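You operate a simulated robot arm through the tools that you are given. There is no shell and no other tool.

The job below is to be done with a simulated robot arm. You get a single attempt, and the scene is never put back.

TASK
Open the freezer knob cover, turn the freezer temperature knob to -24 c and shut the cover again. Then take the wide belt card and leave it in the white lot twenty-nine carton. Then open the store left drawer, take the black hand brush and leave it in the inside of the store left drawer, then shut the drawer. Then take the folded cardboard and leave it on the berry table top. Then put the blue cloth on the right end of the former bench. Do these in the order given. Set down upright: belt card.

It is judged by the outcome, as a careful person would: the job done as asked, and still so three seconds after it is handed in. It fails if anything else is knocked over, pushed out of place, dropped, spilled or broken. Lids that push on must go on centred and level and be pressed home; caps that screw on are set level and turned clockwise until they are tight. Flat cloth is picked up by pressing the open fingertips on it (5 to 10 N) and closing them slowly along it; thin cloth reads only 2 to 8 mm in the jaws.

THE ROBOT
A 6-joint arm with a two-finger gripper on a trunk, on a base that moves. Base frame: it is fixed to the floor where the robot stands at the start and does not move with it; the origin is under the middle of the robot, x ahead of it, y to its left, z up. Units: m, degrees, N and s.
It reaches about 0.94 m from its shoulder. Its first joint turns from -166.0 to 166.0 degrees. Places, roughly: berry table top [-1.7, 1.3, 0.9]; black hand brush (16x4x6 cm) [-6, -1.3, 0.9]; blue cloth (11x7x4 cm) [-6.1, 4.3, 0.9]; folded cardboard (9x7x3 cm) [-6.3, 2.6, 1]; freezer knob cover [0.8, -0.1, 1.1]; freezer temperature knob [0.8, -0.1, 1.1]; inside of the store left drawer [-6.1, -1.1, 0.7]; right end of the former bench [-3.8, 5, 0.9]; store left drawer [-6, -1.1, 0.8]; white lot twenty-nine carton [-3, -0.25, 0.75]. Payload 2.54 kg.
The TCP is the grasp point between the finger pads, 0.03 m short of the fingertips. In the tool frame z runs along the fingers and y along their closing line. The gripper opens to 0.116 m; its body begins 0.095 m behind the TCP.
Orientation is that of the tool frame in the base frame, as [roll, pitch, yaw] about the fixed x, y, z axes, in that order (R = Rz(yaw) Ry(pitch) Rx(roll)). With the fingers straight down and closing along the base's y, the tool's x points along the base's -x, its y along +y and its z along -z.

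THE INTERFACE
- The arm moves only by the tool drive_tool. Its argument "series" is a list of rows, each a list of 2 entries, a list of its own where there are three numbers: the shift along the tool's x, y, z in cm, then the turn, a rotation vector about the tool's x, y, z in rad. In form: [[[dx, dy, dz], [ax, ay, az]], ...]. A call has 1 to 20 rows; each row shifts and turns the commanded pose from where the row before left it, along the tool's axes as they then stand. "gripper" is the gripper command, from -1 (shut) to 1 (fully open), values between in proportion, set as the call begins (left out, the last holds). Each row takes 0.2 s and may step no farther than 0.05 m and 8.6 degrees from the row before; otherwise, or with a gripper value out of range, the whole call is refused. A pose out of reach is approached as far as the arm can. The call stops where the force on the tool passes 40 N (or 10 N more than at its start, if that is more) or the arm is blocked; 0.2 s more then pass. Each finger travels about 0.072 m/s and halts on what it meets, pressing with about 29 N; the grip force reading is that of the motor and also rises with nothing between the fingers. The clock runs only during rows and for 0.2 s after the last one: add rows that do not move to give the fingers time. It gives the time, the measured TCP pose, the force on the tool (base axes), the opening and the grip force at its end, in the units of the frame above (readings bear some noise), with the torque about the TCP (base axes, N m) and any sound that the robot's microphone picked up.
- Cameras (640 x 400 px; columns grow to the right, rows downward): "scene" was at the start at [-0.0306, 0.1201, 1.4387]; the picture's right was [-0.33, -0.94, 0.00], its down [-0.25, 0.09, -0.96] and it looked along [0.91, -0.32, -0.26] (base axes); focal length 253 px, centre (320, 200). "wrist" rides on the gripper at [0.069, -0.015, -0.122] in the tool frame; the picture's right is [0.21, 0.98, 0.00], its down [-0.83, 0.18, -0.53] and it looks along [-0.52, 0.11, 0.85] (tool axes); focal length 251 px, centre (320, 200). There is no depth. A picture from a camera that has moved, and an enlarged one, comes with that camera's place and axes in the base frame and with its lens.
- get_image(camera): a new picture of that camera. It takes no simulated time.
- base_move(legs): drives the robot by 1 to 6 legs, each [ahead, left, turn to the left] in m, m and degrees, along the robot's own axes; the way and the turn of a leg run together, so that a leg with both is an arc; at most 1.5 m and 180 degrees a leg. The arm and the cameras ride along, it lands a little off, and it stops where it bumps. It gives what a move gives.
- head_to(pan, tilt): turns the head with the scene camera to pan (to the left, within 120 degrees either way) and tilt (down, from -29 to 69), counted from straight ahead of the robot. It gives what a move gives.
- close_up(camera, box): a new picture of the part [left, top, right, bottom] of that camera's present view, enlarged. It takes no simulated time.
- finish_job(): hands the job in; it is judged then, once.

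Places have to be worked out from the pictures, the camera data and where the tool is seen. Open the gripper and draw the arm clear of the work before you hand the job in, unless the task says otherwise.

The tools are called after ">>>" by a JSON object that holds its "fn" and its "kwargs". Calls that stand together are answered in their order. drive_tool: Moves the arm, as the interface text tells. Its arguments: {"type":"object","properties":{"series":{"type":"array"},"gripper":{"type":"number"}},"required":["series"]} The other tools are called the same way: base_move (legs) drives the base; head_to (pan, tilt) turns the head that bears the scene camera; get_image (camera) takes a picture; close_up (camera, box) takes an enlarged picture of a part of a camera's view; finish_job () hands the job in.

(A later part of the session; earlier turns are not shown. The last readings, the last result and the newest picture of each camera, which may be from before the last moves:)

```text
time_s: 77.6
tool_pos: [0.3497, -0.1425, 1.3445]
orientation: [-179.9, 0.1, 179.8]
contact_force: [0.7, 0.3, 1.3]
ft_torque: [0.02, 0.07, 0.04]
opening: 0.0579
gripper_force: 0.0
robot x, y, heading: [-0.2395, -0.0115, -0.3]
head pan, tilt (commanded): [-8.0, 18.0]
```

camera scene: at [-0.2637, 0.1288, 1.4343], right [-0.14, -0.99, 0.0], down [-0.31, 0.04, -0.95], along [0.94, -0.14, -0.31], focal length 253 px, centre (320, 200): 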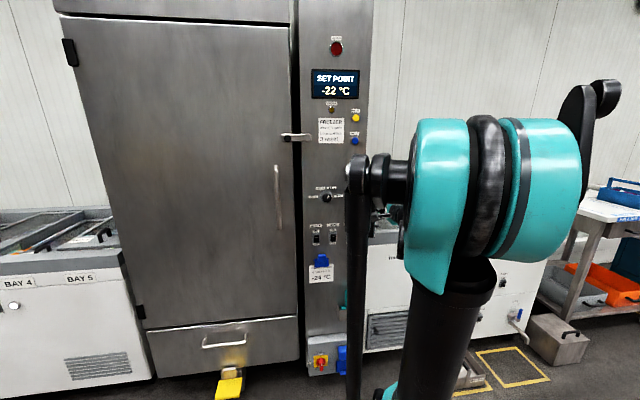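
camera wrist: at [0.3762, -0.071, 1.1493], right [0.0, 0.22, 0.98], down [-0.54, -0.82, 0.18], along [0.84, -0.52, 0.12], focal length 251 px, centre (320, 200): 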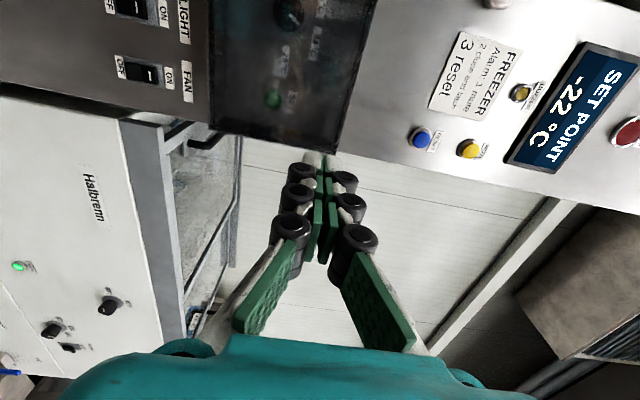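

Arm is stowed-ish. I tuck it closer, move away from the lime table and turn to face along the aisle (+y) so I can look over the room toward −x.

>>> {"fn": "drive_tool", "kwargs": {"series": [[[4.5, 0, 0], [0, 0, 0]], [[4.5, 0, 0], [0, 0, 0]], [[4.5, 0, 0], [0, 0, 0]], [[4.5, 0, 0], [0, 0, 0]], [[4, 0, 0], [0, 0, 0]]]}}

>>> {"fn": "base_move", "kwargs": {"legs": [[0.15, 0.3, 0], [0, 0, 90]]}}

>>> {"fn": "head_to", "kwargs": {"pan": 70, "tilt": 10}}

>>> {"fn": "get_image", "kwargs": {"camera": "scene"}}

>>> {"fn": "head_to", "kwargs": {"pan": 110, "tilt": 15}}

>>> {"fn": "get_image", "kwargs": {"camera": "scene"}}

```text
time_s: 78.8
tool_pos: [0.1339, -0.137, 1.3431]
orientation: [-180.0, 0.0, 179.9]
contact_force: [0.9, -0.8, 0.8]
ft_torque: [0.02, 0.06, 0.01]
opening: 0.058
gripper_force: 0.1
robot x, y, heading: [-0.2401, -0.009, -0.2]
head pan, tilt (commanded): [-8.0, 18.0]
```

```text
time_s: 84.7
tool_pos: [0.0477, 0.6451, 1.3447]
orientation: [180.0, 0.1, -91.5]
contact_force: [-0.4, 0.3, 0.4]
ft_torque: [0.0, 0.01, 0.02]
opening: 0.0583
gripper_force: 0.1
robot x, y, heading: [-0.0889, 0.2788, 88.3]
head pan, tilt (commanded): [-8.0, 18.0]
```

```text
time_s: 86.2
tool_pos: [0.0485, 0.6449, 1.3436]
orientation: [-179.9, 0.1, -91.6]
contact_force: [0.5, 0.2, 1.2]
ft_torque: [0.0, 0.0, 0.0]
opening: 0.0583
gripper_force: 0.1
robot x, y, heading: [-0.0868, 0.2805, 88.4]
head pan, tilt (commanded): [70.0, 10.0]
```

```text
taken
camera scene: at [-0.328, 0.1961, 1.4473], right [0.37, 0.93, 0.0], down [0.16, -0.06, -0.98], along [-0.92, 0.36, -0.17], focal length 253 px, centre (320, 200)
```

scene: 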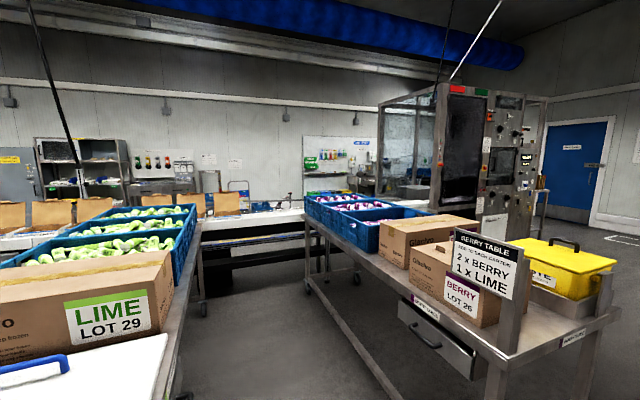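

```text
time_s: 87.3
tool_pos: [0.0484, 0.6449, 1.3448]
orientation: [179.9, 0.2, -91.6]
contact_force: [0.0, -0.8, -0.5]
ft_torque: [0.02, 0.0, 0.0]
opening: 0.0579
gripper_force: 0.1
robot x, y, heading: [-0.0878, 0.2756, 88.4]
head pan, tilt (commanded): [110.0, 15.0]
```

```text
taken
camera scene: at [-0.3302, 0.1324, 1.4392], right [-0.31, 0.95, 0.0], down [0.25, 0.08, -0.97], along [-0.92, -0.3, -0.26], focal length 253 px, centre (320, 200)
```

scene: 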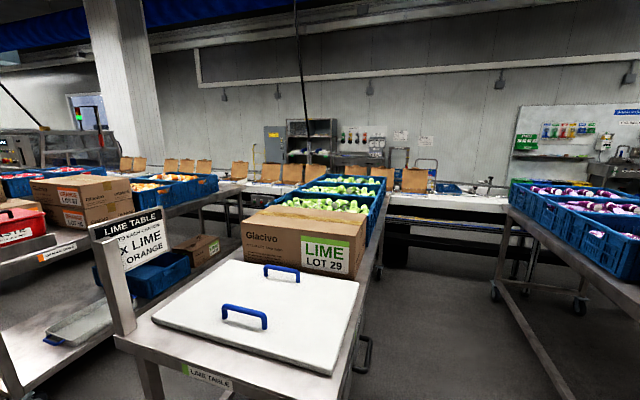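

>>> {"fn": "close_up", "kwargs": {"camera": "scene", "box": [250, 100, 500, 220]}}

>>> {"fn": "close_up", "kwargs": {"camera": "scene", "box": [500, 90, 640, 200]}}

>>> {"fn": "close_up", "kwargs": {"camera": "scene", "box": [0, 110, 250, 260]}}

```text
2.56 times, centred on (375, 160) of scene
camera zoom: at [-0.3302, 0.1324, 1.4392], right [-0.31, 0.95, 0.0], down [0.25, 0.08, -0.97], along [-0.92, -0.3, -0.26], focal length 647 px, centre (179, 302)
```

zoom: 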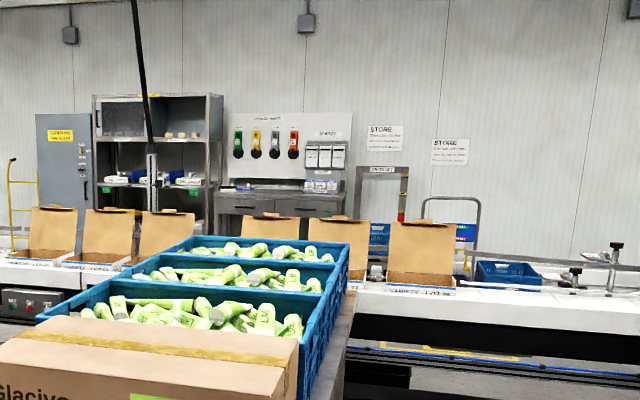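

```text
3.64 times, centred on (570, 145) of scene
camera zoom: at [-0.3302, 0.1324, 1.4392], right [-0.31, 0.95, 0.0], down [0.25, 0.08, -0.97], along [-0.92, -0.3, -0.26], focal length 919 px, centre (-589, 400)
```

zoom: 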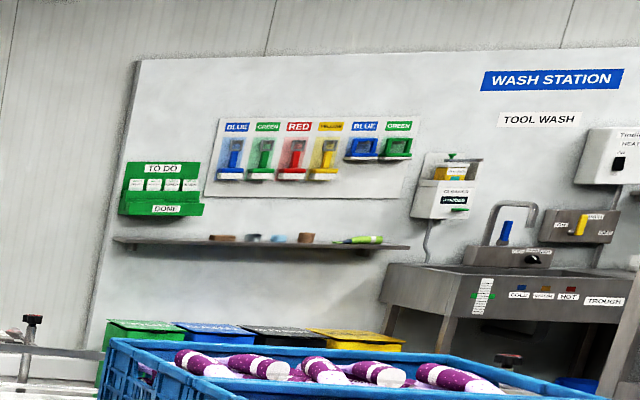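

```text
2.56 times, centred on (125, 185) of scene
camera zoom: at [-0.3302, 0.1324, 1.4392], right [-0.31, 0.95, 0.0], down [0.25, 0.08, -0.97], along [-0.92, -0.3, -0.26], focal length 647 px, centre (819, 238)
```

zoom: 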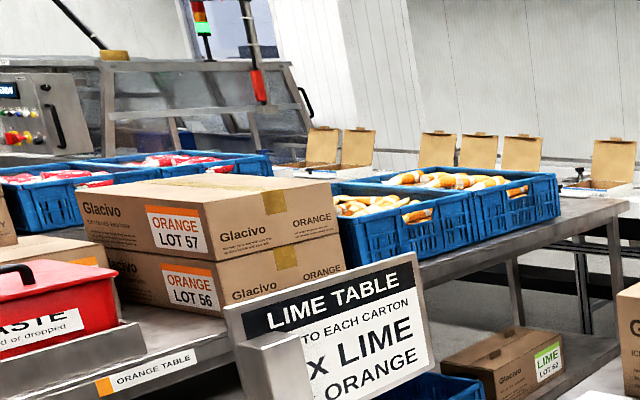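

The belt card might be in the "TO DO" rack on the far wall (x≈−6.5). I drive up the aisle in +y to find a way round the packing line and look closer.

>>> {"fn": "head_to", "kwargs": {"pan": 20, "tilt": 15}}

>>> {"fn": "base_move", "kwargs": {"legs": [[1.4, 0, 1.5], [1.2, 0, 0]]}}

>>> {"fn": "get_image", "kwargs": {"camera": "scene"}}

>>> {"fn": "head_to", "kwargs": {"pan": 75, "tilt": 15}}

>>> {"fn": "get_image", "kwargs": {"camera": "scene"}}

```text
time_s: 88.9
tool_pos: [0.0477, 0.6448, 1.3436]
orientation: [180.0, 0.1, -91.4]
contact_force: [-1.3, 0.2, -0.5]
ft_torque: [0.02, 0.03, 0.02]
opening: 0.058
gripper_force: 0.1
robot x, y, heading: [-0.0902, 0.2775, 88.4]
head pan, tilt (commanded): [20.0, 15.0]
```

```text
time_s: 101.4
tool_pos: [0.0645, 3.2183, 1.3436]
orientation: [179.9, 0.1, -88.8]
contact_force: [0.0, 0.6, -0.3]
ft_torque: [-0.03, 0.02, 0.03]
opening: 0.0581
gripper_force: 0.0
robot x, y, heading: [-0.0534, 2.8421, 91.0]
head pan, tilt (commanded): [20.0, 15.0]
```

```text
taken
camera scene: at [-0.235, 2.809, 1.4392], right [0.93, 0.36, 0.0], down [0.09, -0.24, -0.97], along [-0.35, 0.9, -0.26], focal length 253 px, centre (320, 200)
```

scene: 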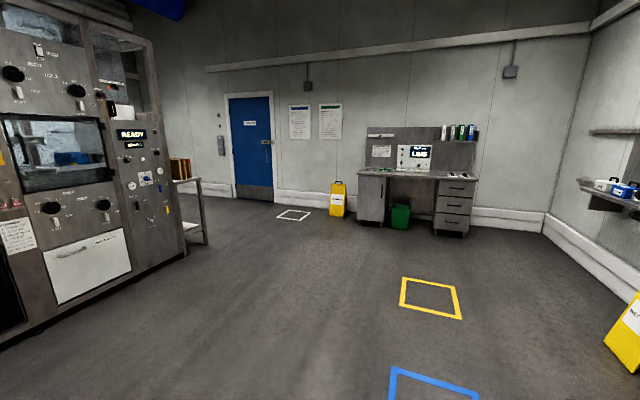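

```text
time_s: 102.7
tool_pos: [0.065, 3.2184, 1.3444]
orientation: [-180.0, 0.0, -88.8]
contact_force: [-0.6, 0.7, 0.6]
ft_torque: [-0.02, -0.01, 0.01]
opening: 0.058
gripper_force: 0.0
robot x, y, heading: [-0.0569, 2.8411, 91.2]
head pan, tilt (commanded): [75.0, 15.0]
```

```text
taken
camera scene: at [-0.292, 2.7443, 1.4392], right [0.24, 0.97, 0.0], down [0.25, -0.06, -0.97], along [-0.94, 0.23, -0.26], focal length 253 px, centre (320, 200)
```

scene: 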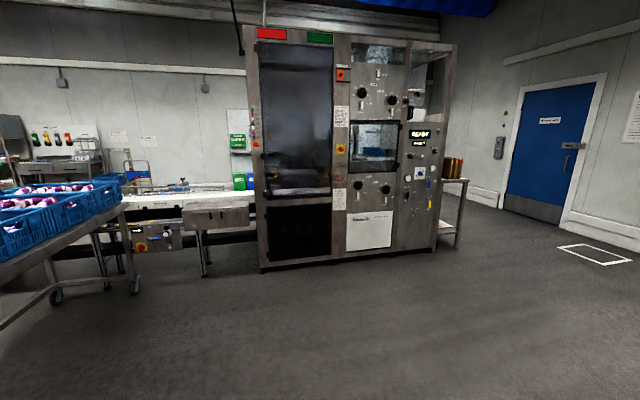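

>>> {"fn": "close_up", "kwargs": {"camera": "scene", "box": [330, 90, 480, 250]}}

>>> {"fn": "close_up", "kwargs": {"camera": "scene", "box": [90, 130, 270, 260]}}

>>> {"fn": "close_up", "kwargs": {"camera": "scene", "box": [220, 80, 280, 200]}}

```text
2.50 times, centred on (405, 170) of scene
camera zoom: at [-0.292, 2.7443, 1.4392], right [0.24, 0.97, 0.0], down [0.25, -0.06, -0.97], along [-0.94, 0.23, -0.26], focal length 632 px, centre (108, 275)
```

zoom: 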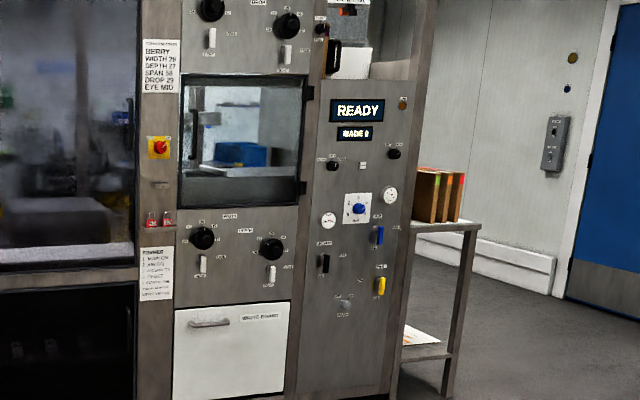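

```text
3.08 times, centred on (180, 195) of scene
camera zoom: at [-0.292, 2.7443, 1.4392], right [0.24, 0.97, 0.0], down [0.25, -0.06, -0.97], along [-0.94, 0.23, -0.26], focal length 778 px, centre (751, 215)
```

zoom: 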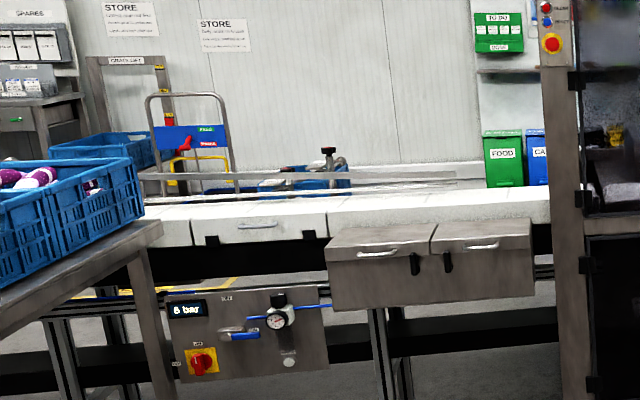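

```text
3.33 times, centred on (250, 140) of scene
camera zoom: at [-0.292, 2.7443, 1.4392], right [0.24, 0.97, 0.0], down [0.25, -0.06, -0.97], along [-0.94, 0.23, -0.26], focal length 842 px, centre (553, 400)
```

zoom: 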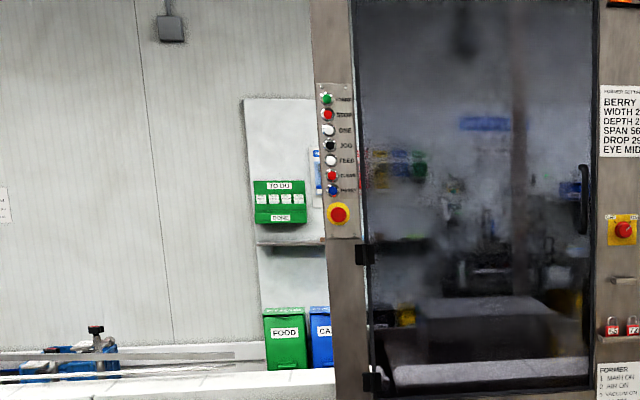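

The carton former stands at x≈−2.8, y≈2.7–4.9, with the former bench beside it at y≈5; there is a wide passage past it at y≈6. I drive round that way, facing −x.

>>> {"fn": "base_move", "kwargs": {"legs": [[1.45, 0.3, 0], [1.45, 0.6, 0], [0.4, 0.5, 0], [0, 0, 90], [1.3, 0, 0]]}}

>>> {"fn": "head_to", "kwargs": {"pan": 25, "tilt": 15}}

>>> {"fn": "get_image", "kwargs": {"camera": "scene"}}

```text
refused: leg 2 is longer than a leg can be; nothing moved
```

```text
time_s: 103.9
tool_pos: [0.0645, 3.2182, 1.3442]
orientation: [-179.9, 0.1, -88.8]
contact_force: [0.2, -0.3, 0.5]
ft_torque: [0.01, 0.01, -0.03]
opening: 0.0582
gripper_force: 0.1
robot x, y, heading: [-0.0526, 2.847, 91.1]
head pan, tilt (commanded): [25.0, 15.0]
```

```text
taken
camera scene: at [-0.2426, 2.8057, 1.4392], right [0.9, 0.44, 0.0], down [0.11, -0.23, -0.97], along [-0.43, 0.87, -0.26], focal length 253 px, centre (320, 200)
```

scene: 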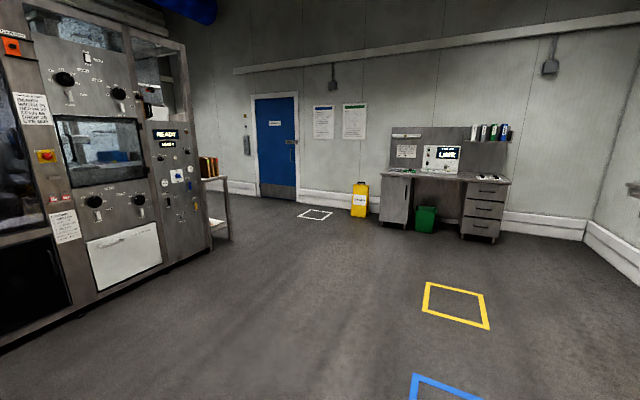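

Open floor ahead. I resend the drive with shorter legs.

>>> {"fn": "base_move", "kwargs": {"legs": [[1.4, 0.3, 0], [1.3, 0.6, 0], [0.5, 0.5, 0], [0, 0, 90], [1.0, 0, 0]]}}

>>> {"fn": "get_image", "kwargs": {"camera": "scene"}}

>>> {"fn": "head_to", "kwargs": {"pan": 75, "tilt": 15}}

>>> {"fn": "get_image", "kwargs": {"camera": "scene"}}

```text
time_s: 129.8
tool_pos: [-2.9976, 6.0007, 1.344]
orientation: [-179.9, 0.1, 4.4]
contact_force: [0.1, 0.7, 0.2]
ft_torque: [-0.01, 0.03, 0.06]
opening: 0.0582
gripper_force: 0.1
robot x, y, heading: [-2.6222, 5.9076, -175.4]
head pan, tilt (commanded): [25.0, 15.0]
```

```text
taken
camera scene: at [-2.5658, 5.717, 1.4392], right [-0.49, 0.87, 0.0], down [0.23, 0.13, -0.97], along [-0.84, -0.48, -0.26], focal length 253 px, centre (320, 200)
```

scene: 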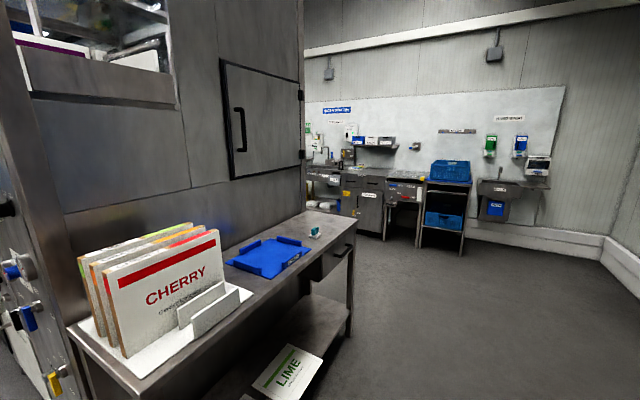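

```text
time_s: 131.0
tool_pos: [-2.9971, 5.9997, 1.3448]
orientation: [180.0, 0.0, 4.5]
contact_force: [0.0, 0.1, -0.2]
ft_torque: [0.0, -0.01, 0.03]
opening: 0.058
gripper_force: 0.0
robot x, y, heading: [-2.6139, 5.9033, -175.6]
head pan, tilt (commanded): [75.0, 15.0]
```

```text
taken
camera scene: at [-2.5016, 5.6711, 1.4392], right [-0.98, 0.18, 0.0], down [0.05, 0.25, -0.97], along [-0.18, -0.95, -0.26], focal length 253 px, centre (320, 200)
```

scene: 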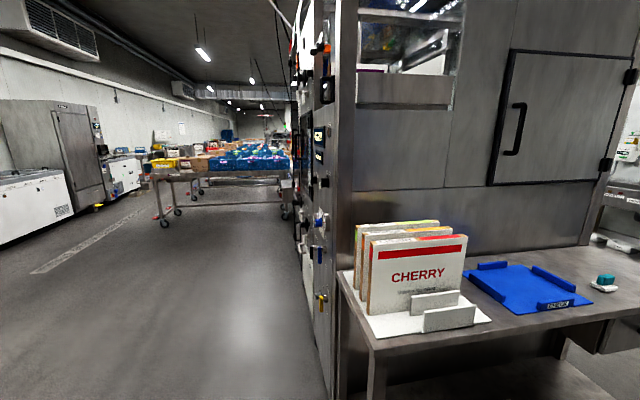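

>>> {"fn": "close_up", "kwargs": {"camera": "scene", "box": [340, 200, 640, 350]}}

>>> {"fn": "head_to", "kwargs": {"pan": 20, "tilt": 15}}

>>> {"fn": "close_up", "kwargs": {"camera": "scene", "box": [300, 80, 600, 260]}}

```text
2.13 times, centred on (490, 275) of scene
camera zoom: at [-2.5016, 5.6711, 1.4392], right [-0.98, 0.18, 0.0], down [0.05, 0.25, -0.97], along [-0.18, -0.95, -0.26], focal length 539 px, centre (-43, 40)
```

zoom: 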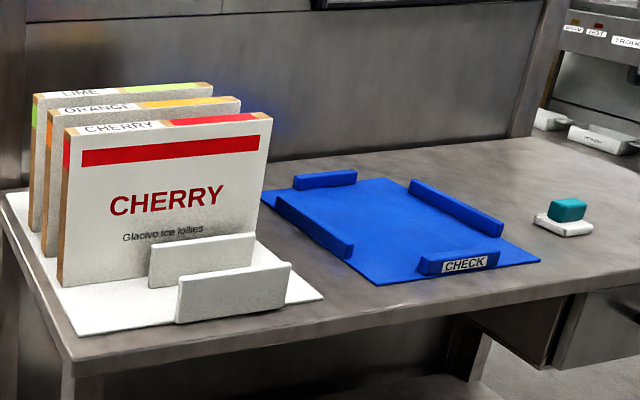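

```text
time_s: 132.2
tool_pos: [-2.9978, 5.9998, 1.3438]
orientation: [-180.0, 0.1, 4.4]
contact_force: [-0.4, -0.8, -0.4]
ft_torque: [0.04, 0.01, 0.02]
opening: 0.0581
gripper_force: 0.1
robot x, y, heading: [-2.6196, 5.9005, -175.8]
head pan, tilt (commanded): [20.0, 15.0]
```

```text
2.13 times, centred on (450, 170) of scene
camera zoom: at [-2.5694, 5.7242, 1.4392], right [-0.41, 0.91, 0.0], down [0.24, 0.11, -0.97], along [-0.88, -0.4, -0.26], focal length 539 px, centre (43, 264)
```

zoom: 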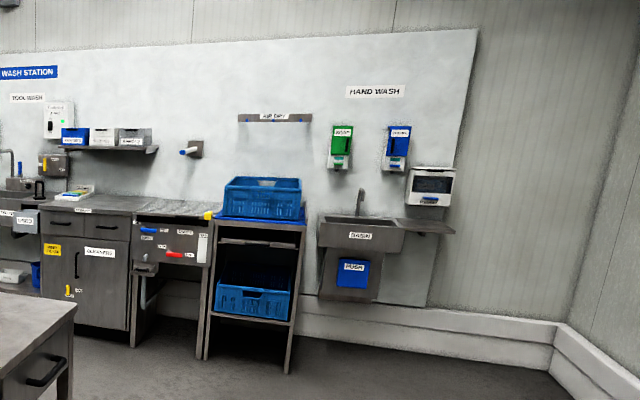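

I continue past the bench into the room behind the line and look around there for the belt card.

>>> {"fn": "base_move", "kwargs": {"legs": [[1.4, 0, -4], [0.6, 0.0, 0], [0, 0, 90]]}}

>>> {"fn": "head_to", "kwargs": {"pan": 0, "tilt": 15}}

>>> {"fn": "get_image", "kwargs": {"camera": "scene"}}

>>> {"fn": "head_to", "kwargs": {"pan": 45, "tilt": 15}}

>>> {"fn": "get_image", "kwargs": {"camera": "scene"}}

>>> {"fn": "head_to", "kwargs": {"pan": -45, "tilt": 15}}

>>> {"fn": "get_image", "kwargs": {"camera": "scene"}}

```text
time_s: 146.0
tool_pos: [-4.7111, 5.4623, 1.3444]
orientation: [-180.0, 0.0, 91.7]
contact_force: [-0.2, 0.1, 0.0]
ft_torque: [0.01, -0.03, -0.03]
opening: 0.0579
gripper_force: 0.1
robot x, y, heading: [-4.5947, 5.8386, -88.5]
head pan, tilt (commanded): [20.0, 15.0]
```

```text
time_s: 146.8
tool_pos: [-4.7106, 5.4616, 1.3442]
orientation: [-179.9, 0.1, 91.6]
contact_force: [-0.6, 0.9, -0.2]
ft_torque: [-0.05, 0.01, 0.02]
opening: 0.0581
gripper_force: 0.0
robot x, y, heading: [-4.5939, 5.8371, -88.6]
head pan, tilt (commanded): [0.0, 15.0]
```

```text
taken
camera scene: at [-4.4431, 5.8693, 1.4392], right [-1.0, -0.03, 0.0], down [-0.01, 0.26, -0.97], along [0.03, -0.97, -0.26], focal length 253 px, centre (320, 200)
```

scene: 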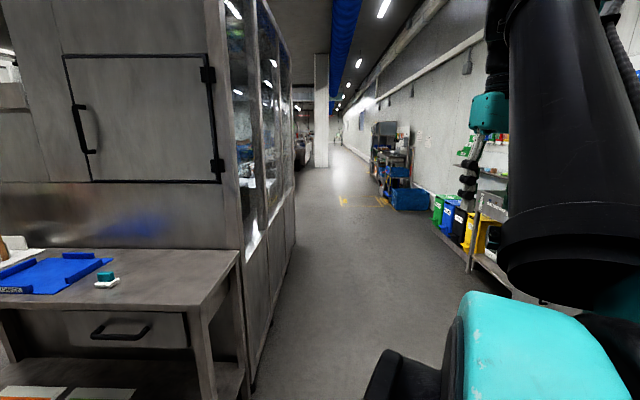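

```text
time_s: 147.9
tool_pos: [-4.7104, 5.4623, 1.3444]
orientation: [180.0, 0.1, 91.6]
contact_force: [-0.4, 0.0, -0.6]
ft_torque: [0.02, 0.0, 0.04]
opening: 0.0581
gripper_force: 0.1
robot x, y, heading: [-4.5936, 5.8362, -88.4]
head pan, tilt (commanded): [45.0, 15.0]
```

```text
taken
camera scene: at [-4.3779, 5.8983, 1.4392], right [-0.69, -0.73, 0.0], down [-0.19, 0.18, -0.97], along [0.7, -0.66, -0.26], focal length 253 px, centre (320, 200)
```

scene: 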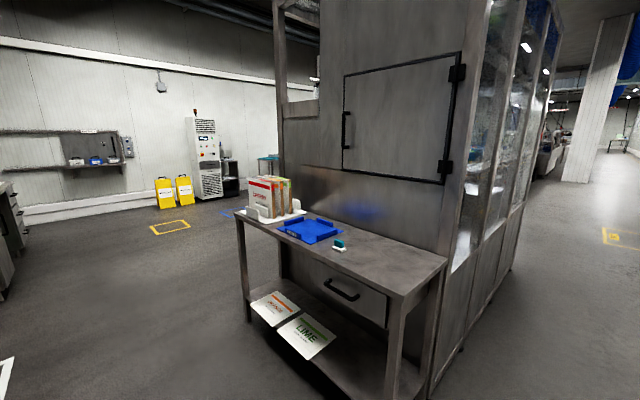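

```text
time_s: 149.6
tool_pos: [-4.7108, 5.4615, 1.3433]
orientation: [-179.9, 0.1, 91.5]
contact_force: [0.5, -0.1, 1.1]
ft_torque: [0.0, 0.02, 0.01]
opening: 0.0579
gripper_force: 0.0
robot x, y, heading: [-4.5949, 5.837, -88.3]
head pan, tilt (commanded): [-45.0, 15.0]
```

```text
taken
camera scene: at [-4.5099, 5.8948, 1.4392], right [-0.73, 0.69, 0.0], down [0.18, 0.19, -0.97], along [-0.66, -0.7, -0.26], focal length 253 px, centre (320, 200)
```

scene: 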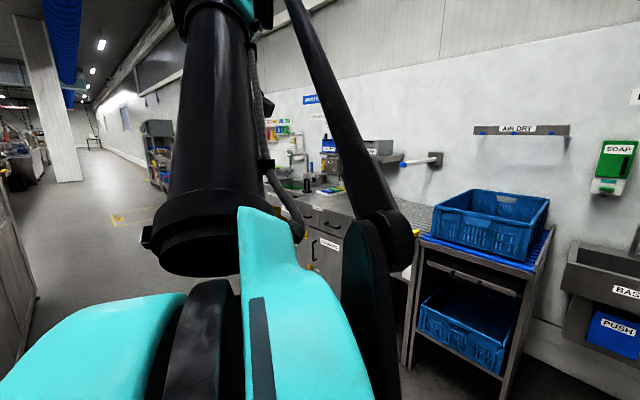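

The corridor behind the line runs along −y at x≈−4.6. I drive down it and turn to face the wash-station wall to inspect the rack, shelf and counters.

>>> {"fn": "base_move", "kwargs": {"legs": [[1.4, 0, -1.5], [0.6, 0, 0], [0, 0, -90]]}}

>>> {"fn": "head_to", "kwargs": {"pan": 30, "tilt": 15}}

>>> {"fn": "get_image", "kwargs": {"camera": "scene"}}

>>> {"fn": "head_to", "kwargs": {"pan": -50, "tilt": 20}}

>>> {"fn": "get_image", "kwargs": {"camera": "scene"}}

```text
time_s: 163.4
tool_pos: [-4.8651, 3.9662, 1.3449]
orientation: [-179.9, 0.1, 1.5]
contact_force: [0.1, 0.7, -0.7]
ft_torque: [0.03, -0.03, -0.01]
opening: 0.058
gripper_force: 0.0
robot x, y, heading: [-4.4918, 3.8466, -178.2]
head pan, tilt (commanded): [-45.0, 15.0]
```

```text
time_s: 164.9
tool_pos: [-4.8656, 3.966, 1.3433]
orientation: [180.0, 0.1, 1.5]
contact_force: [-0.5, 0.2, 0.2]
ft_torque: [-0.02, -0.02, 0.01]
opening: 0.0578
gripper_force: 0.0
robot x, y, heading: [-4.4905, 3.8468, -178.7]
head pan, tilt (commanded): [30.0, 15.0]
```

```text
taken
camera scene: at [-4.4446, 3.6541, 1.4392], right [-0.52, 0.85, 0.0], down [0.22, 0.14, -0.97], along [-0.82, -0.5, -0.26], focal length 253 px, centre (320, 200)
```

scene: 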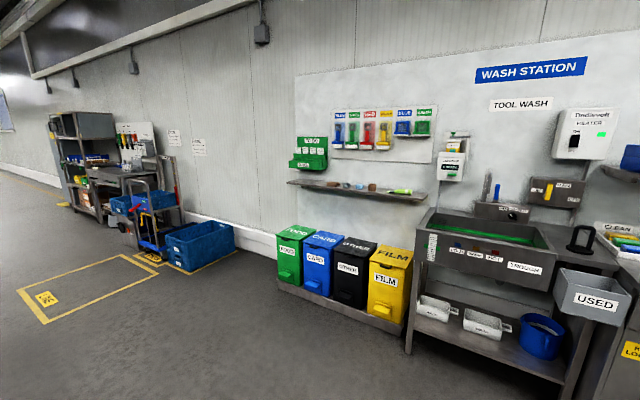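

```text
time_s: 166.4
tool_pos: [-4.8651, 3.9663, 1.3446]
orientation: [-179.9, 0.1, 1.5]
contact_force: [-0.1, 0.3, 0.0]
ft_torque: [0.0, -0.01, -0.03]
opening: 0.0578
gripper_force: 0.0
robot x, y, heading: [-4.4904, 3.8491, -178.6]
head pan, tilt (commanded): [-50.0, 20.0]
```

```text
taken
camera scene: at [-4.4267, 3.7726, 1.431], right [0.75, 0.66, 0.0], down [0.23, -0.26, -0.94], along [-0.62, 0.7, -0.34], focal length 253 px, centre (320, 200)
```

scene: 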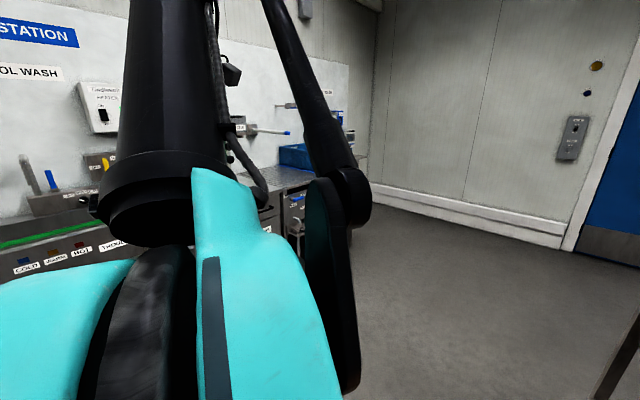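

>>> {"fn": "head_to", "kwargs": {"pan": 30, "tilt": 15}}

>>> {"fn": "close_up", "kwargs": {"camera": "scene", "box": [280, 90, 450, 200]}}

>>> {"fn": "close_up", "kwargs": {"camera": "scene", "box": [420, 160, 640, 320]}}

>>> {"fn": "close_up", "kwargs": {"camera": "scene", "box": [40, 90, 240, 260]}}

```text
time_s: 167.9
tool_pos: [-4.8652, 3.9657, 1.3441]
orientation: [180.0, 0.1, 1.5]
contact_force: [-0.2, -0.4, -0.9]
ft_torque: [0.0, 0.0, -0.02]
opening: 0.0579
gripper_force: 0.0
robot x, y, heading: [-4.4878, 3.8528, -178.5]
head pan, tilt (commanded): [30.0, 15.0]
```

```text
3.64 times, centred on (365, 145) of scene
camera zoom: at [-4.4446, 3.6541, 1.4392], right [-0.52, 0.85, 0.0], down [0.22, 0.14, -0.97], along [-0.82, -0.5, -0.26], focal length 919 px, centre (156, 400)
```

zoom: 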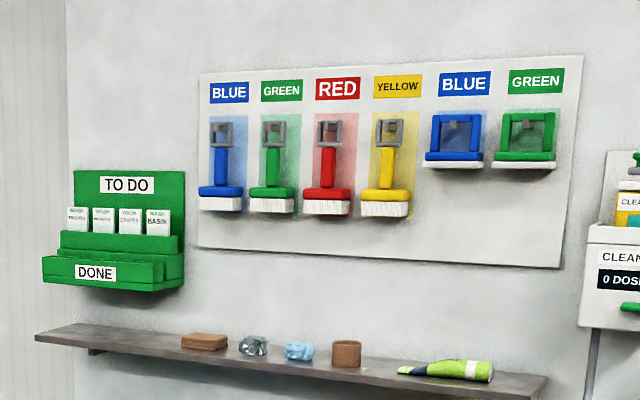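

```text
2.50 times, centred on (530, 240) of scene
camera zoom: at [-4.4446, 3.6541, 1.4392], right [-0.52, 0.85, 0.0], down [0.22, 0.14, -0.97], along [-0.82, -0.5, -0.26], focal length 632 px, centre (-205, 100)
```

zoom: 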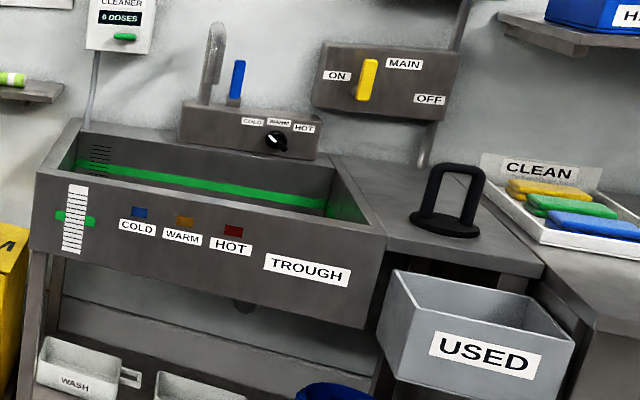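

```text
2.35 times, centred on (140, 175) of scene
camera zoom: at [-4.4446, 3.6541, 1.4392], right [-0.52, 0.85, 0.0], down [0.22, 0.14, -0.97], along [-0.82, -0.5, -0.26], focal length 595 px, centre (744, 259)
```

zoom: 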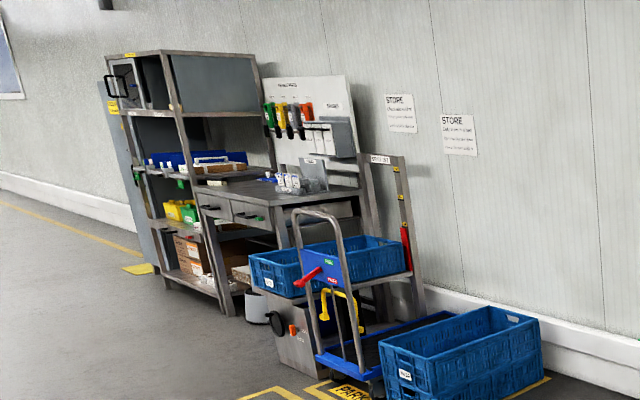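

The TO DO cards are wash cards (trough, moulds, crates, basin), not a belt card. The store (at y≈−1) has a SPARES rack; I drive there to look. On this wall I note the folded cardboard on the shelf and the blue cloth in the CLEAN tray.

>>> {"fn": "base_move", "kwargs": {"legs": [[0, 1.4, -1], [0, 1.4, 0], [0, 1.0, 0]]}}

>>> {"fn": "get_image", "kwargs": {"camera": "scene"}}

>>> {"fn": "head_to", "kwargs": {"pan": 60, "tilt": 15}}

>>> {"fn": "get_image", "kwargs": {"camera": "scene"}}

>>> {"fn": "head_to", "kwargs": {"pan": 110, "tilt": 15}}

>>> {"fn": "get_image", "kwargs": {"camera": "scene"}}

```text
time_s: 174.8
tool_pos: [-4.8139, 2.5677, 1.3445]
orientation: [-179.9, 0.0, 5.6]
contact_force: [-0.9, 0.5, -0.4]
ft_torque: [0.01, 0.01, -0.04]
opening: 0.0579
gripper_force: 0.0
robot x, y, heading: [-4.4329, 2.4773, -174.4]
head pan, tilt (commanded): [30.0, 15.0]
stopped in leg 1: the robot was blocked; the commanded pose is now the measured one
```

```text
taken
camera scene: at [-4.3729, 2.2858, 1.4392], right [-0.58, 0.81, 0.0], down [0.21, 0.15, -0.97], along [-0.79, -0.56, -0.26], focal length 253 px, centre (320, 200)
```

scene: 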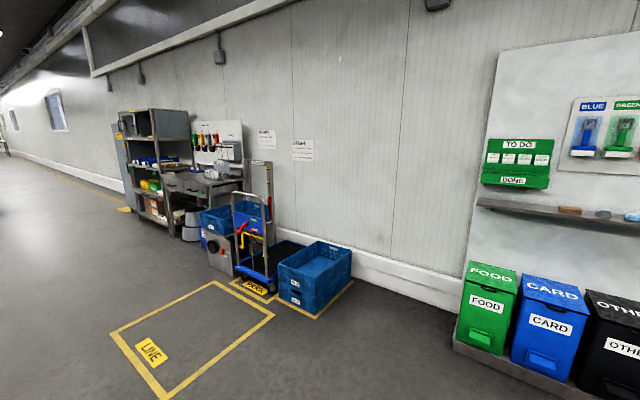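

```text
time_s: 175.8
tool_pos: [-4.8146, 2.5685, 1.343]
orientation: [-179.8, 0.0, 5.6]
contact_force: [0.4, -0.3, 0.9]
ft_torque: [0.01, -0.01, 0.02]
opening: 0.0579
gripper_force: 0.0
robot x, y, heading: [-4.4304, 2.4756, -174.2]
head pan, tilt (commanded): [60.0, 15.0]
```

```text
taken
camera scene: at [-4.3356, 2.2552, 1.4392], right [-0.91, 0.41, 0.0], down [0.11, 0.24, -0.97], along [-0.4, -0.88, -0.26], focal length 253 px, centre (320, 200)
```

scene: 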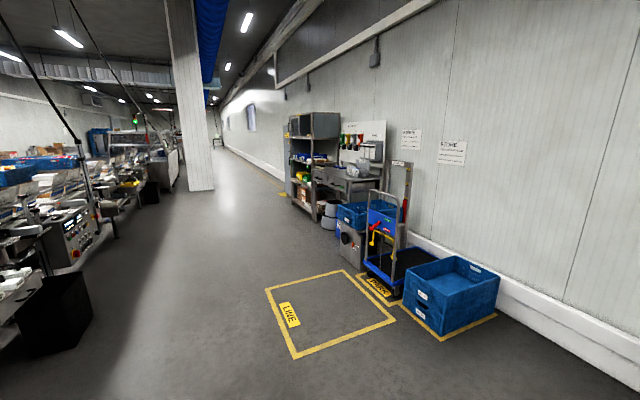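

```text
time_s: 176.9
tool_pos: [-4.815, 2.5679, 1.3441]
orientation: [-179.8, 0.2, 5.6]
contact_force: [-0.3, -0.3, -0.1]
ft_torque: [0.01, 0.0, 0.01]
opening: 0.0579
gripper_force: 0.0
robot x, y, heading: [-4.4344, 2.4801, -174.3]
head pan, tilt (commanded): [110.0, 15.0]
```

```text
taken
camera scene: at [-4.2567, 2.2558, 1.4392], right [-0.9, -0.43, 0.0], down [-0.11, 0.23, -0.97], along [0.42, -0.87, -0.26], focal length 253 px, centre (320, 200)
```

scene: 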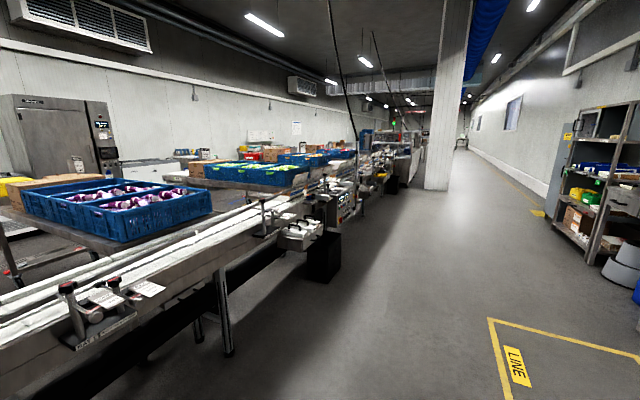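

The base got blocked at y≈2.48; I look down on the line side to see what it touched.

>>> {"fn": "head_to", "kwargs": {"pan": 120, "tilt": 50}}

>>> {"fn": "get_image", "kwargs": {"camera": "scene"}}

>>> {"fn": "head_to", "kwargs": {"pan": -120, "tilt": 50}}

>>> {"fn": "get_image", "kwargs": {"camera": "scene"}}

```text
time_s: 177.9
tool_pos: [-4.8144, 2.5682, 1.3435]
orientation: [-179.8, 0.1, 5.6]
contact_force: [-0.2, 0.2, -0.1]
ft_torque: [0.03, 0.01, -0.05]
opening: 0.0579
gripper_force: 0.0
robot x, y, heading: [-4.4315, 2.476, -174.7]
head pan, tilt (commanded): [120.0, 50.0]
```

```text
taken
camera scene: at [-4.2521, 2.2775, 1.3855], right [-0.81, -0.58, 0.0], down [-0.44, 0.62, -0.64], along [0.37, -0.52, -0.77], focal length 253 px, centre (320, 200)
```

scene: 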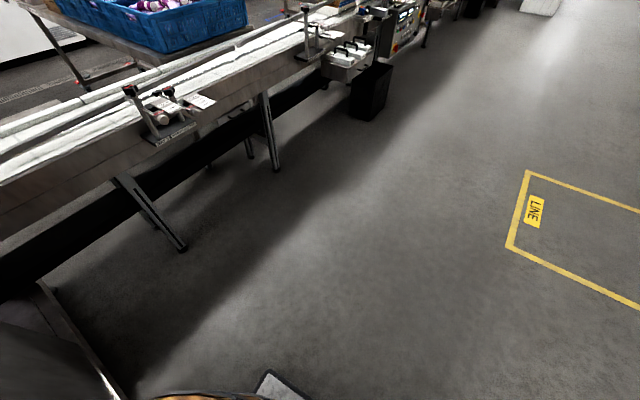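

```text
time_s: 181.3
tool_pos: [-4.8146, 2.5687, 1.3446]
orientation: [-179.9, 0.1, 5.6]
contact_force: [-0.4, 0.1, 0.1]
ft_torque: [-0.01, -0.03, 0.03]
opening: 0.0582
gripper_force: 0.1
robot x, y, heading: [-4.4286, 2.4761, -174.1]
head pan, tilt (commanded): [-120.0, 50.0]
```

```text
taken
camera scene: at [-4.2651, 2.4103, 1.3854], right [0.91, -0.41, 0.0], down [-0.32, -0.7, -0.64], along [0.27, 0.59, -0.77], focal length 253 px, centre (320, 200)
```

scene: 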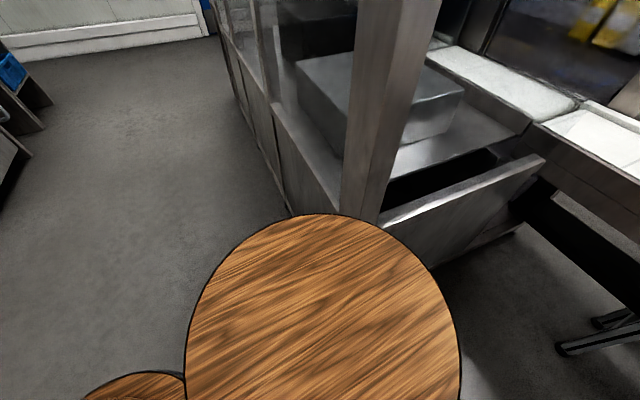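

The deck's rear edge brushed the former's corner post; nothing is displaced. I move away from it (forward 0.25 m), then continue sideways toward the store.

>>> {"fn": "base_move", "kwargs": {"legs": [[0.25, 0, -5.5], [0, 1.4, 0], [0, 1.3, 0]]}}

>>> {"fn": "head_to", "kwargs": {"pan": 40, "tilt": 15}}

>>> {"fn": "get_image", "kwargs": {"camera": "scene"}}

>>> {"fn": "head_to", "kwargs": {"pan": 115, "tilt": 20}}

>>> {"fn": "get_image", "kwargs": {"camera": "scene"}}

```text
time_s: 195.9
tool_pos: [-5.036, -0.1154, 1.3441]
orientation: [-179.9, 0.1, 0.2]
contact_force: [-0.3, 0.7, -0.8]
ft_torque: [-0.01, 0.01, -0.02]
opening: 0.0581
gripper_force: 0.2
robot x, y, heading: [-4.6626, -0.242, -180.3]
head pan, tilt (commanded): [-120.0, 50.0]
```

```text
time_s: 198.3
tool_pos: [-5.0366, -0.1133, 1.3436]
orientation: [-179.9, 0.1, 0.2]
contact_force: [0.2, 0.3, 0.0]
ft_torque: [-0.02, -0.01, -0.01]
opening: 0.058
gripper_force: 0.0
robot x, y, heading: [-4.6646, -0.2376, -179.6]
head pan, tilt (commanded): [40.0, 15.0]
```

```text
taken
camera scene: at [-4.6144, -0.4489, 1.4392], right [-0.64, 0.76, 0.0], down [0.2, 0.17, -0.97], along [-0.74, -0.62, -0.26], focal length 253 px, centre (320, 200)
```

scene: 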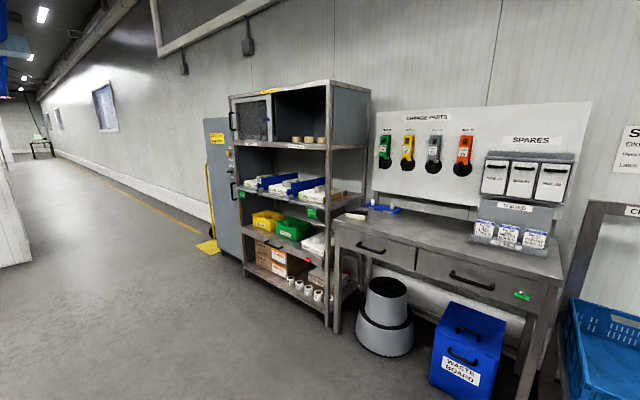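

```text
time_s: 199.8
tool_pos: [-5.0367, -0.1138, 1.3435]
orientation: [-179.9, 0.1, 0.2]
contact_force: [-0.5, 0.2, 0.4]
ft_torque: [0.0, -0.03, 0.01]
opening: 0.0581
gripper_force: 0.0
robot x, y, heading: [-4.6643, -0.2398, -180.0]
head pan, tilt (commanded): [115.0, 20.0]
```

```text
taken
camera scene: at [-4.5035, -0.473, 1.431], right [-0.91, -0.42, 0.0], down [-0.15, 0.31, -0.94], along [0.4, -0.85, -0.34], focal length 253 px, centre (320, 200)
```

scene: 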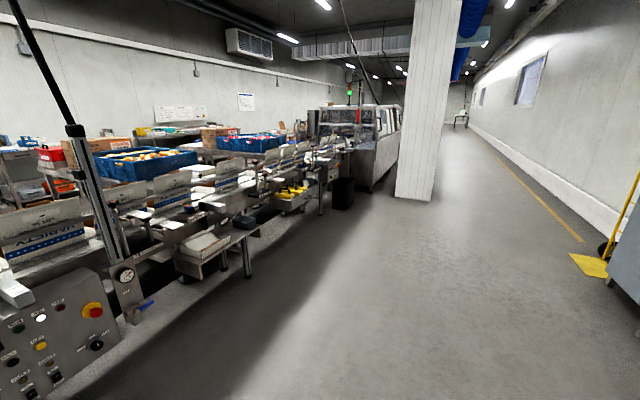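

>>> {"fn": "head_to", "kwargs": {"pan": 40, "tilt": 15}}

>>> {"fn": "close_up", "kwargs": {"camera": "scene", "box": [455, 125, 595, 265]}}

>>> {"fn": "close_up", "kwargs": {"camera": "scene", "box": [320, 180, 480, 300]}}

>>> {"fn": "close_up", "kwargs": {"camera": "scene", "box": [220, 80, 380, 320]}}

```text
time_s: 201.3
tool_pos: [-5.0376, -0.1133, 1.3438]
orientation: [-180.0, 0.2, 0.2]
contact_force: [0.4, -0.6, 0.2]
ft_torque: [-0.01, -0.01, -0.01]
opening: 0.0579
gripper_force: 0.1
robot x, y, heading: [-4.6661, -0.2385, -180.1]
head pan, tilt (commanded): [40.0, 15.0]
```

```text
2.86 times, centred on (525, 195) of scene
camera zoom: at [-4.6144, -0.4489, 1.4392], right [-0.65, 0.76, 0.0], down [0.2, 0.17, -0.97], along [-0.74, -0.62, -0.26], focal length 722 px, centre (-266, 214)
```

zoom: 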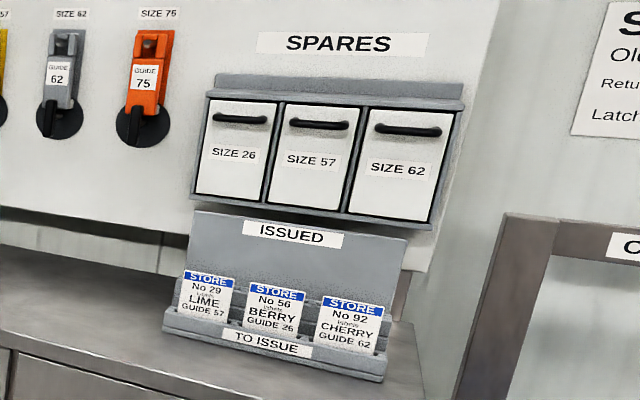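

```text
3.33 times, centred on (400, 240) of scene
camera zoom: at [-4.6144, -0.4489, 1.4392], right [-0.65, 0.76, 0.0], down [0.2, 0.17, -0.97], along [-0.74, -0.62, -0.26], focal length 842 px, centre (53, 67)
```

zoom: 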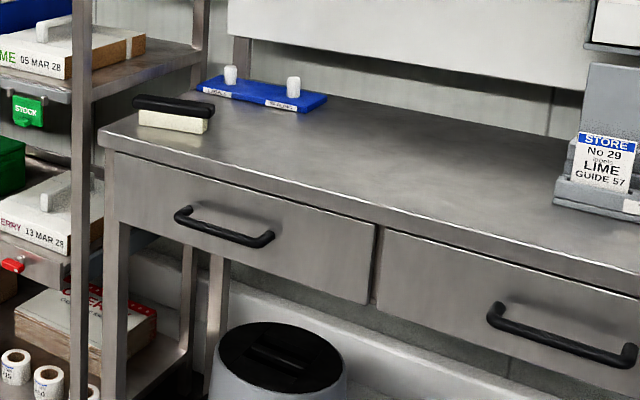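

```text
1.67 times, centred on (300, 200) of scene
camera zoom: at [-4.6144, -0.4489, 1.4392], right [-0.65, 0.76, 0.0], down [0.2, 0.17, -0.97], along [-0.74, -0.62, -0.26], focal length 421 px, centre (353, 200)
```

zoom: 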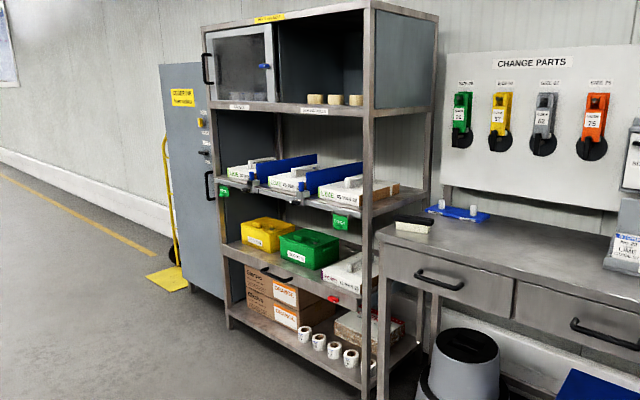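

Those are store order cards, not the belt card; the black hand brush is at the left end of the store bench. I turn to face the line (+x) and inspect it, including the cartons.

>>> {"fn": "base_move", "kwargs": {"legs": [[0, 0, 180]]}}

>>> {"fn": "head_to", "kwargs": {"pan": 0, "tilt": 15}}

>>> {"fn": "get_image", "kwargs": {"camera": "scene"}}

>>> {"fn": "head_to", "kwargs": {"pan": 50, "tilt": 15}}

>>> {"fn": "get_image", "kwargs": {"camera": "scene"}}

>>> {"fn": "head_to", "kwargs": {"pan": -50, "tilt": 15}}

>>> {"fn": "get_image", "kwargs": {"camera": "scene"}}

```text
time_s: 209.1
tool_pos: [-4.2878, -0.3499, 1.3426]
orientation: [-179.9, 0.1, -177.3]
contact_force: [-0.3, -1.1, 0.0]
ft_torque: [0.02, 0.0, 0.02]
opening: 0.0579
gripper_force: 0.1
robot x, y, heading: [-4.6687, -0.2387, 2.7]
head pan, tilt (commanded): [40.0, 15.0]
```

```text
time_s: 210.2
tool_pos: [-4.2871, -0.3508, 1.3442]
orientation: [-179.9, 0.2, -177.3]
contact_force: [0.3, -0.7, 0.6]
ft_torque: [-0.03, 0.02, 0.01]
opening: 0.058
gripper_force: 0.1
robot x, y, heading: [-4.6645, -0.2407, 2.9]
head pan, tilt (commanded): [0.0, 15.0]
```

```text
taken
camera scene: at [-4.6967, -0.0903, 1.4392], right [0.05, -1.0, 0.0], down [-0.26, -0.01, -0.97], along [0.96, 0.04, -0.26], focal length 253 px, centre (320, 200)
```

scene: 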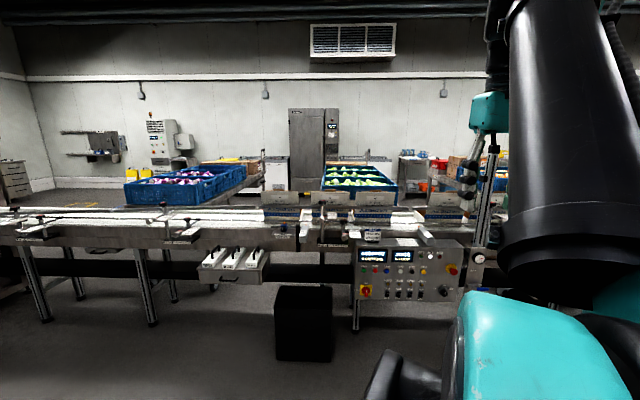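

```text
time_s: 211.4
tool_pos: [-4.2865, -0.3491, 1.3439]
orientation: [-179.8, 0.0, -177.3]
contact_force: [0.2, -0.3, -0.4]
ft_torque: [0.0, -0.04, 0.04]
opening: 0.0579
gripper_force: 0.0
robot x, y, heading: [-4.6645, -0.2397, 2.6]
head pan, tilt (commanded): [50.0, 15.0]
```

```text
taken
camera scene: at [-4.7332, -0.0204, 1.4392], right [0.79, -0.61, 0.0], down [-0.16, -0.21, -0.97], along [0.59, 0.77, -0.26], focal length 253 px, centre (320, 200)
```

scene: 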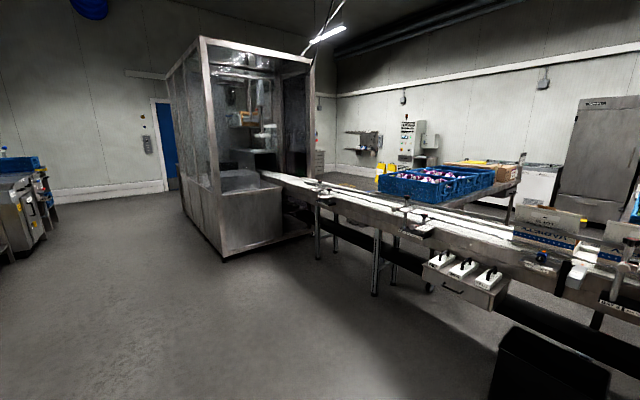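

```text
time_s: 213.1
tool_pos: [-4.2864, -0.3505, 1.3441]
orientation: [-179.8, 0.0, -177.3]
contact_force: [0.1, 0.6, -0.2]
ft_torque: [0.01, 0.01, -0.03]
opening: 0.0581
gripper_force: 0.1
robot x, y, heading: [-4.6676, -0.2427, 2.5]
head pan, tilt (commanded): [-50.0, 15.0]
```

```text
taken
camera scene: at [-4.7267, -0.1633, 1.4392], right [-0.74, -0.68, 0.0], down [-0.18, 0.19, -0.97], along [0.65, -0.71, -0.26], focal length 253 px, centre (320, 200)
```

scene: 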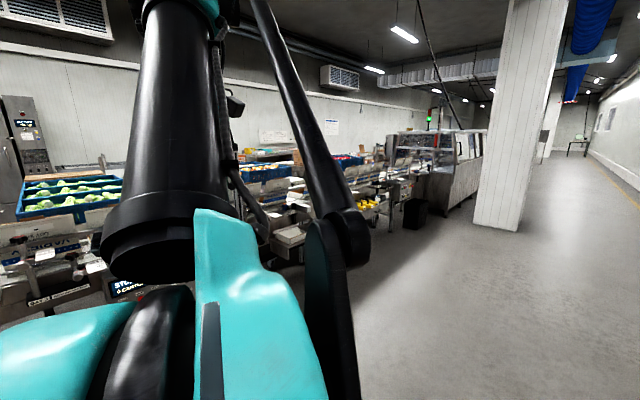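

>>> {"fn": "head_to", "kwargs": {"pan": 5, "tilt": 18}}

>>> {"fn": "close_up", "kwargs": {"camera": "scene", "box": [190, 160, 350, 280]}}

>>> {"fn": "close_up", "kwargs": {"camera": "scene", "box": [330, 150, 490, 300]}}

>>> {"fn": "close_up", "kwargs": {"camera": "scene", "box": [0, 150, 210, 280]}}

```text
time_s: 214.4
tool_pos: [-4.2868, -0.3497, 1.3445]
orientation: [-180.0, 0.0, -177.2]
contact_force: [-0.5, 0.5, -0.7]
ft_torque: [-0.02, -0.01, 0.0]
opening: 0.0581
gripper_force: 0.0
robot x, y, heading: [-4.6639, -0.2402, 2.5]
head pan, tilt (commanded): [5.0, 18.0]
```

```text
3.33 times, centred on (270, 220) of scene
camera zoom: at [-4.6975, -0.0823, 1.4343], right [0.13, -0.99, 0.0], down [-0.31, -0.04, -0.95], along [0.94, 0.13, -0.31], focal length 842 px, centre (487, 133)
```

zoom: 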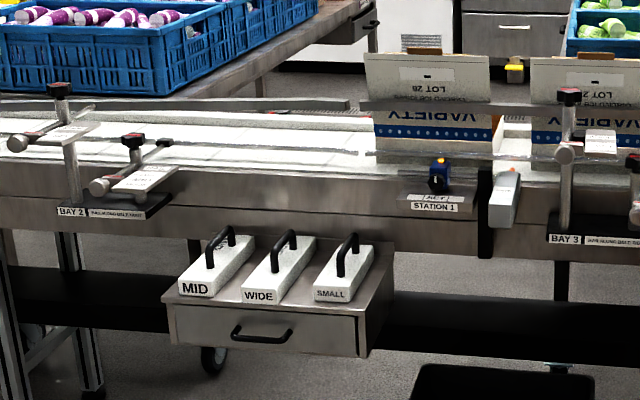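

```text
2.67 times, centred on (410, 225) of scene
camera zoom: at [-4.6975, -0.0823, 1.4343], right [0.13, -0.99, 0.0], down [-0.31, -0.04, -0.95], along [0.94, 0.13, -0.31], focal length 674 px, centre (80, 133)
```

zoom: 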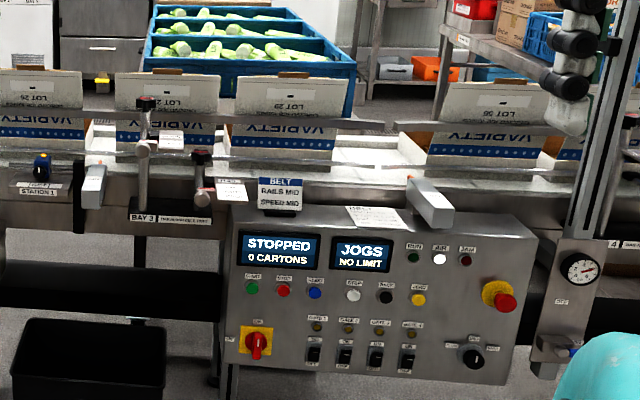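

```text
3.05 times, centred on (105, 215) of scene
camera zoom: at [-4.6975, -0.0823, 1.4343], right [0.13, -0.99, 0.0], down [-0.31, -0.04, -0.95], along [0.94, 0.13, -0.31], focal length 770 px, centre (975, 154)
```

zoom: 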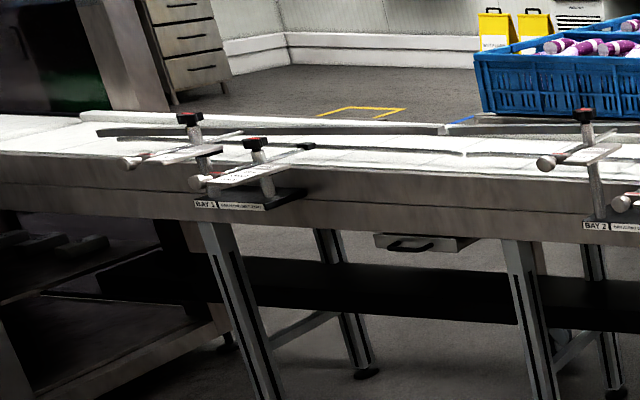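

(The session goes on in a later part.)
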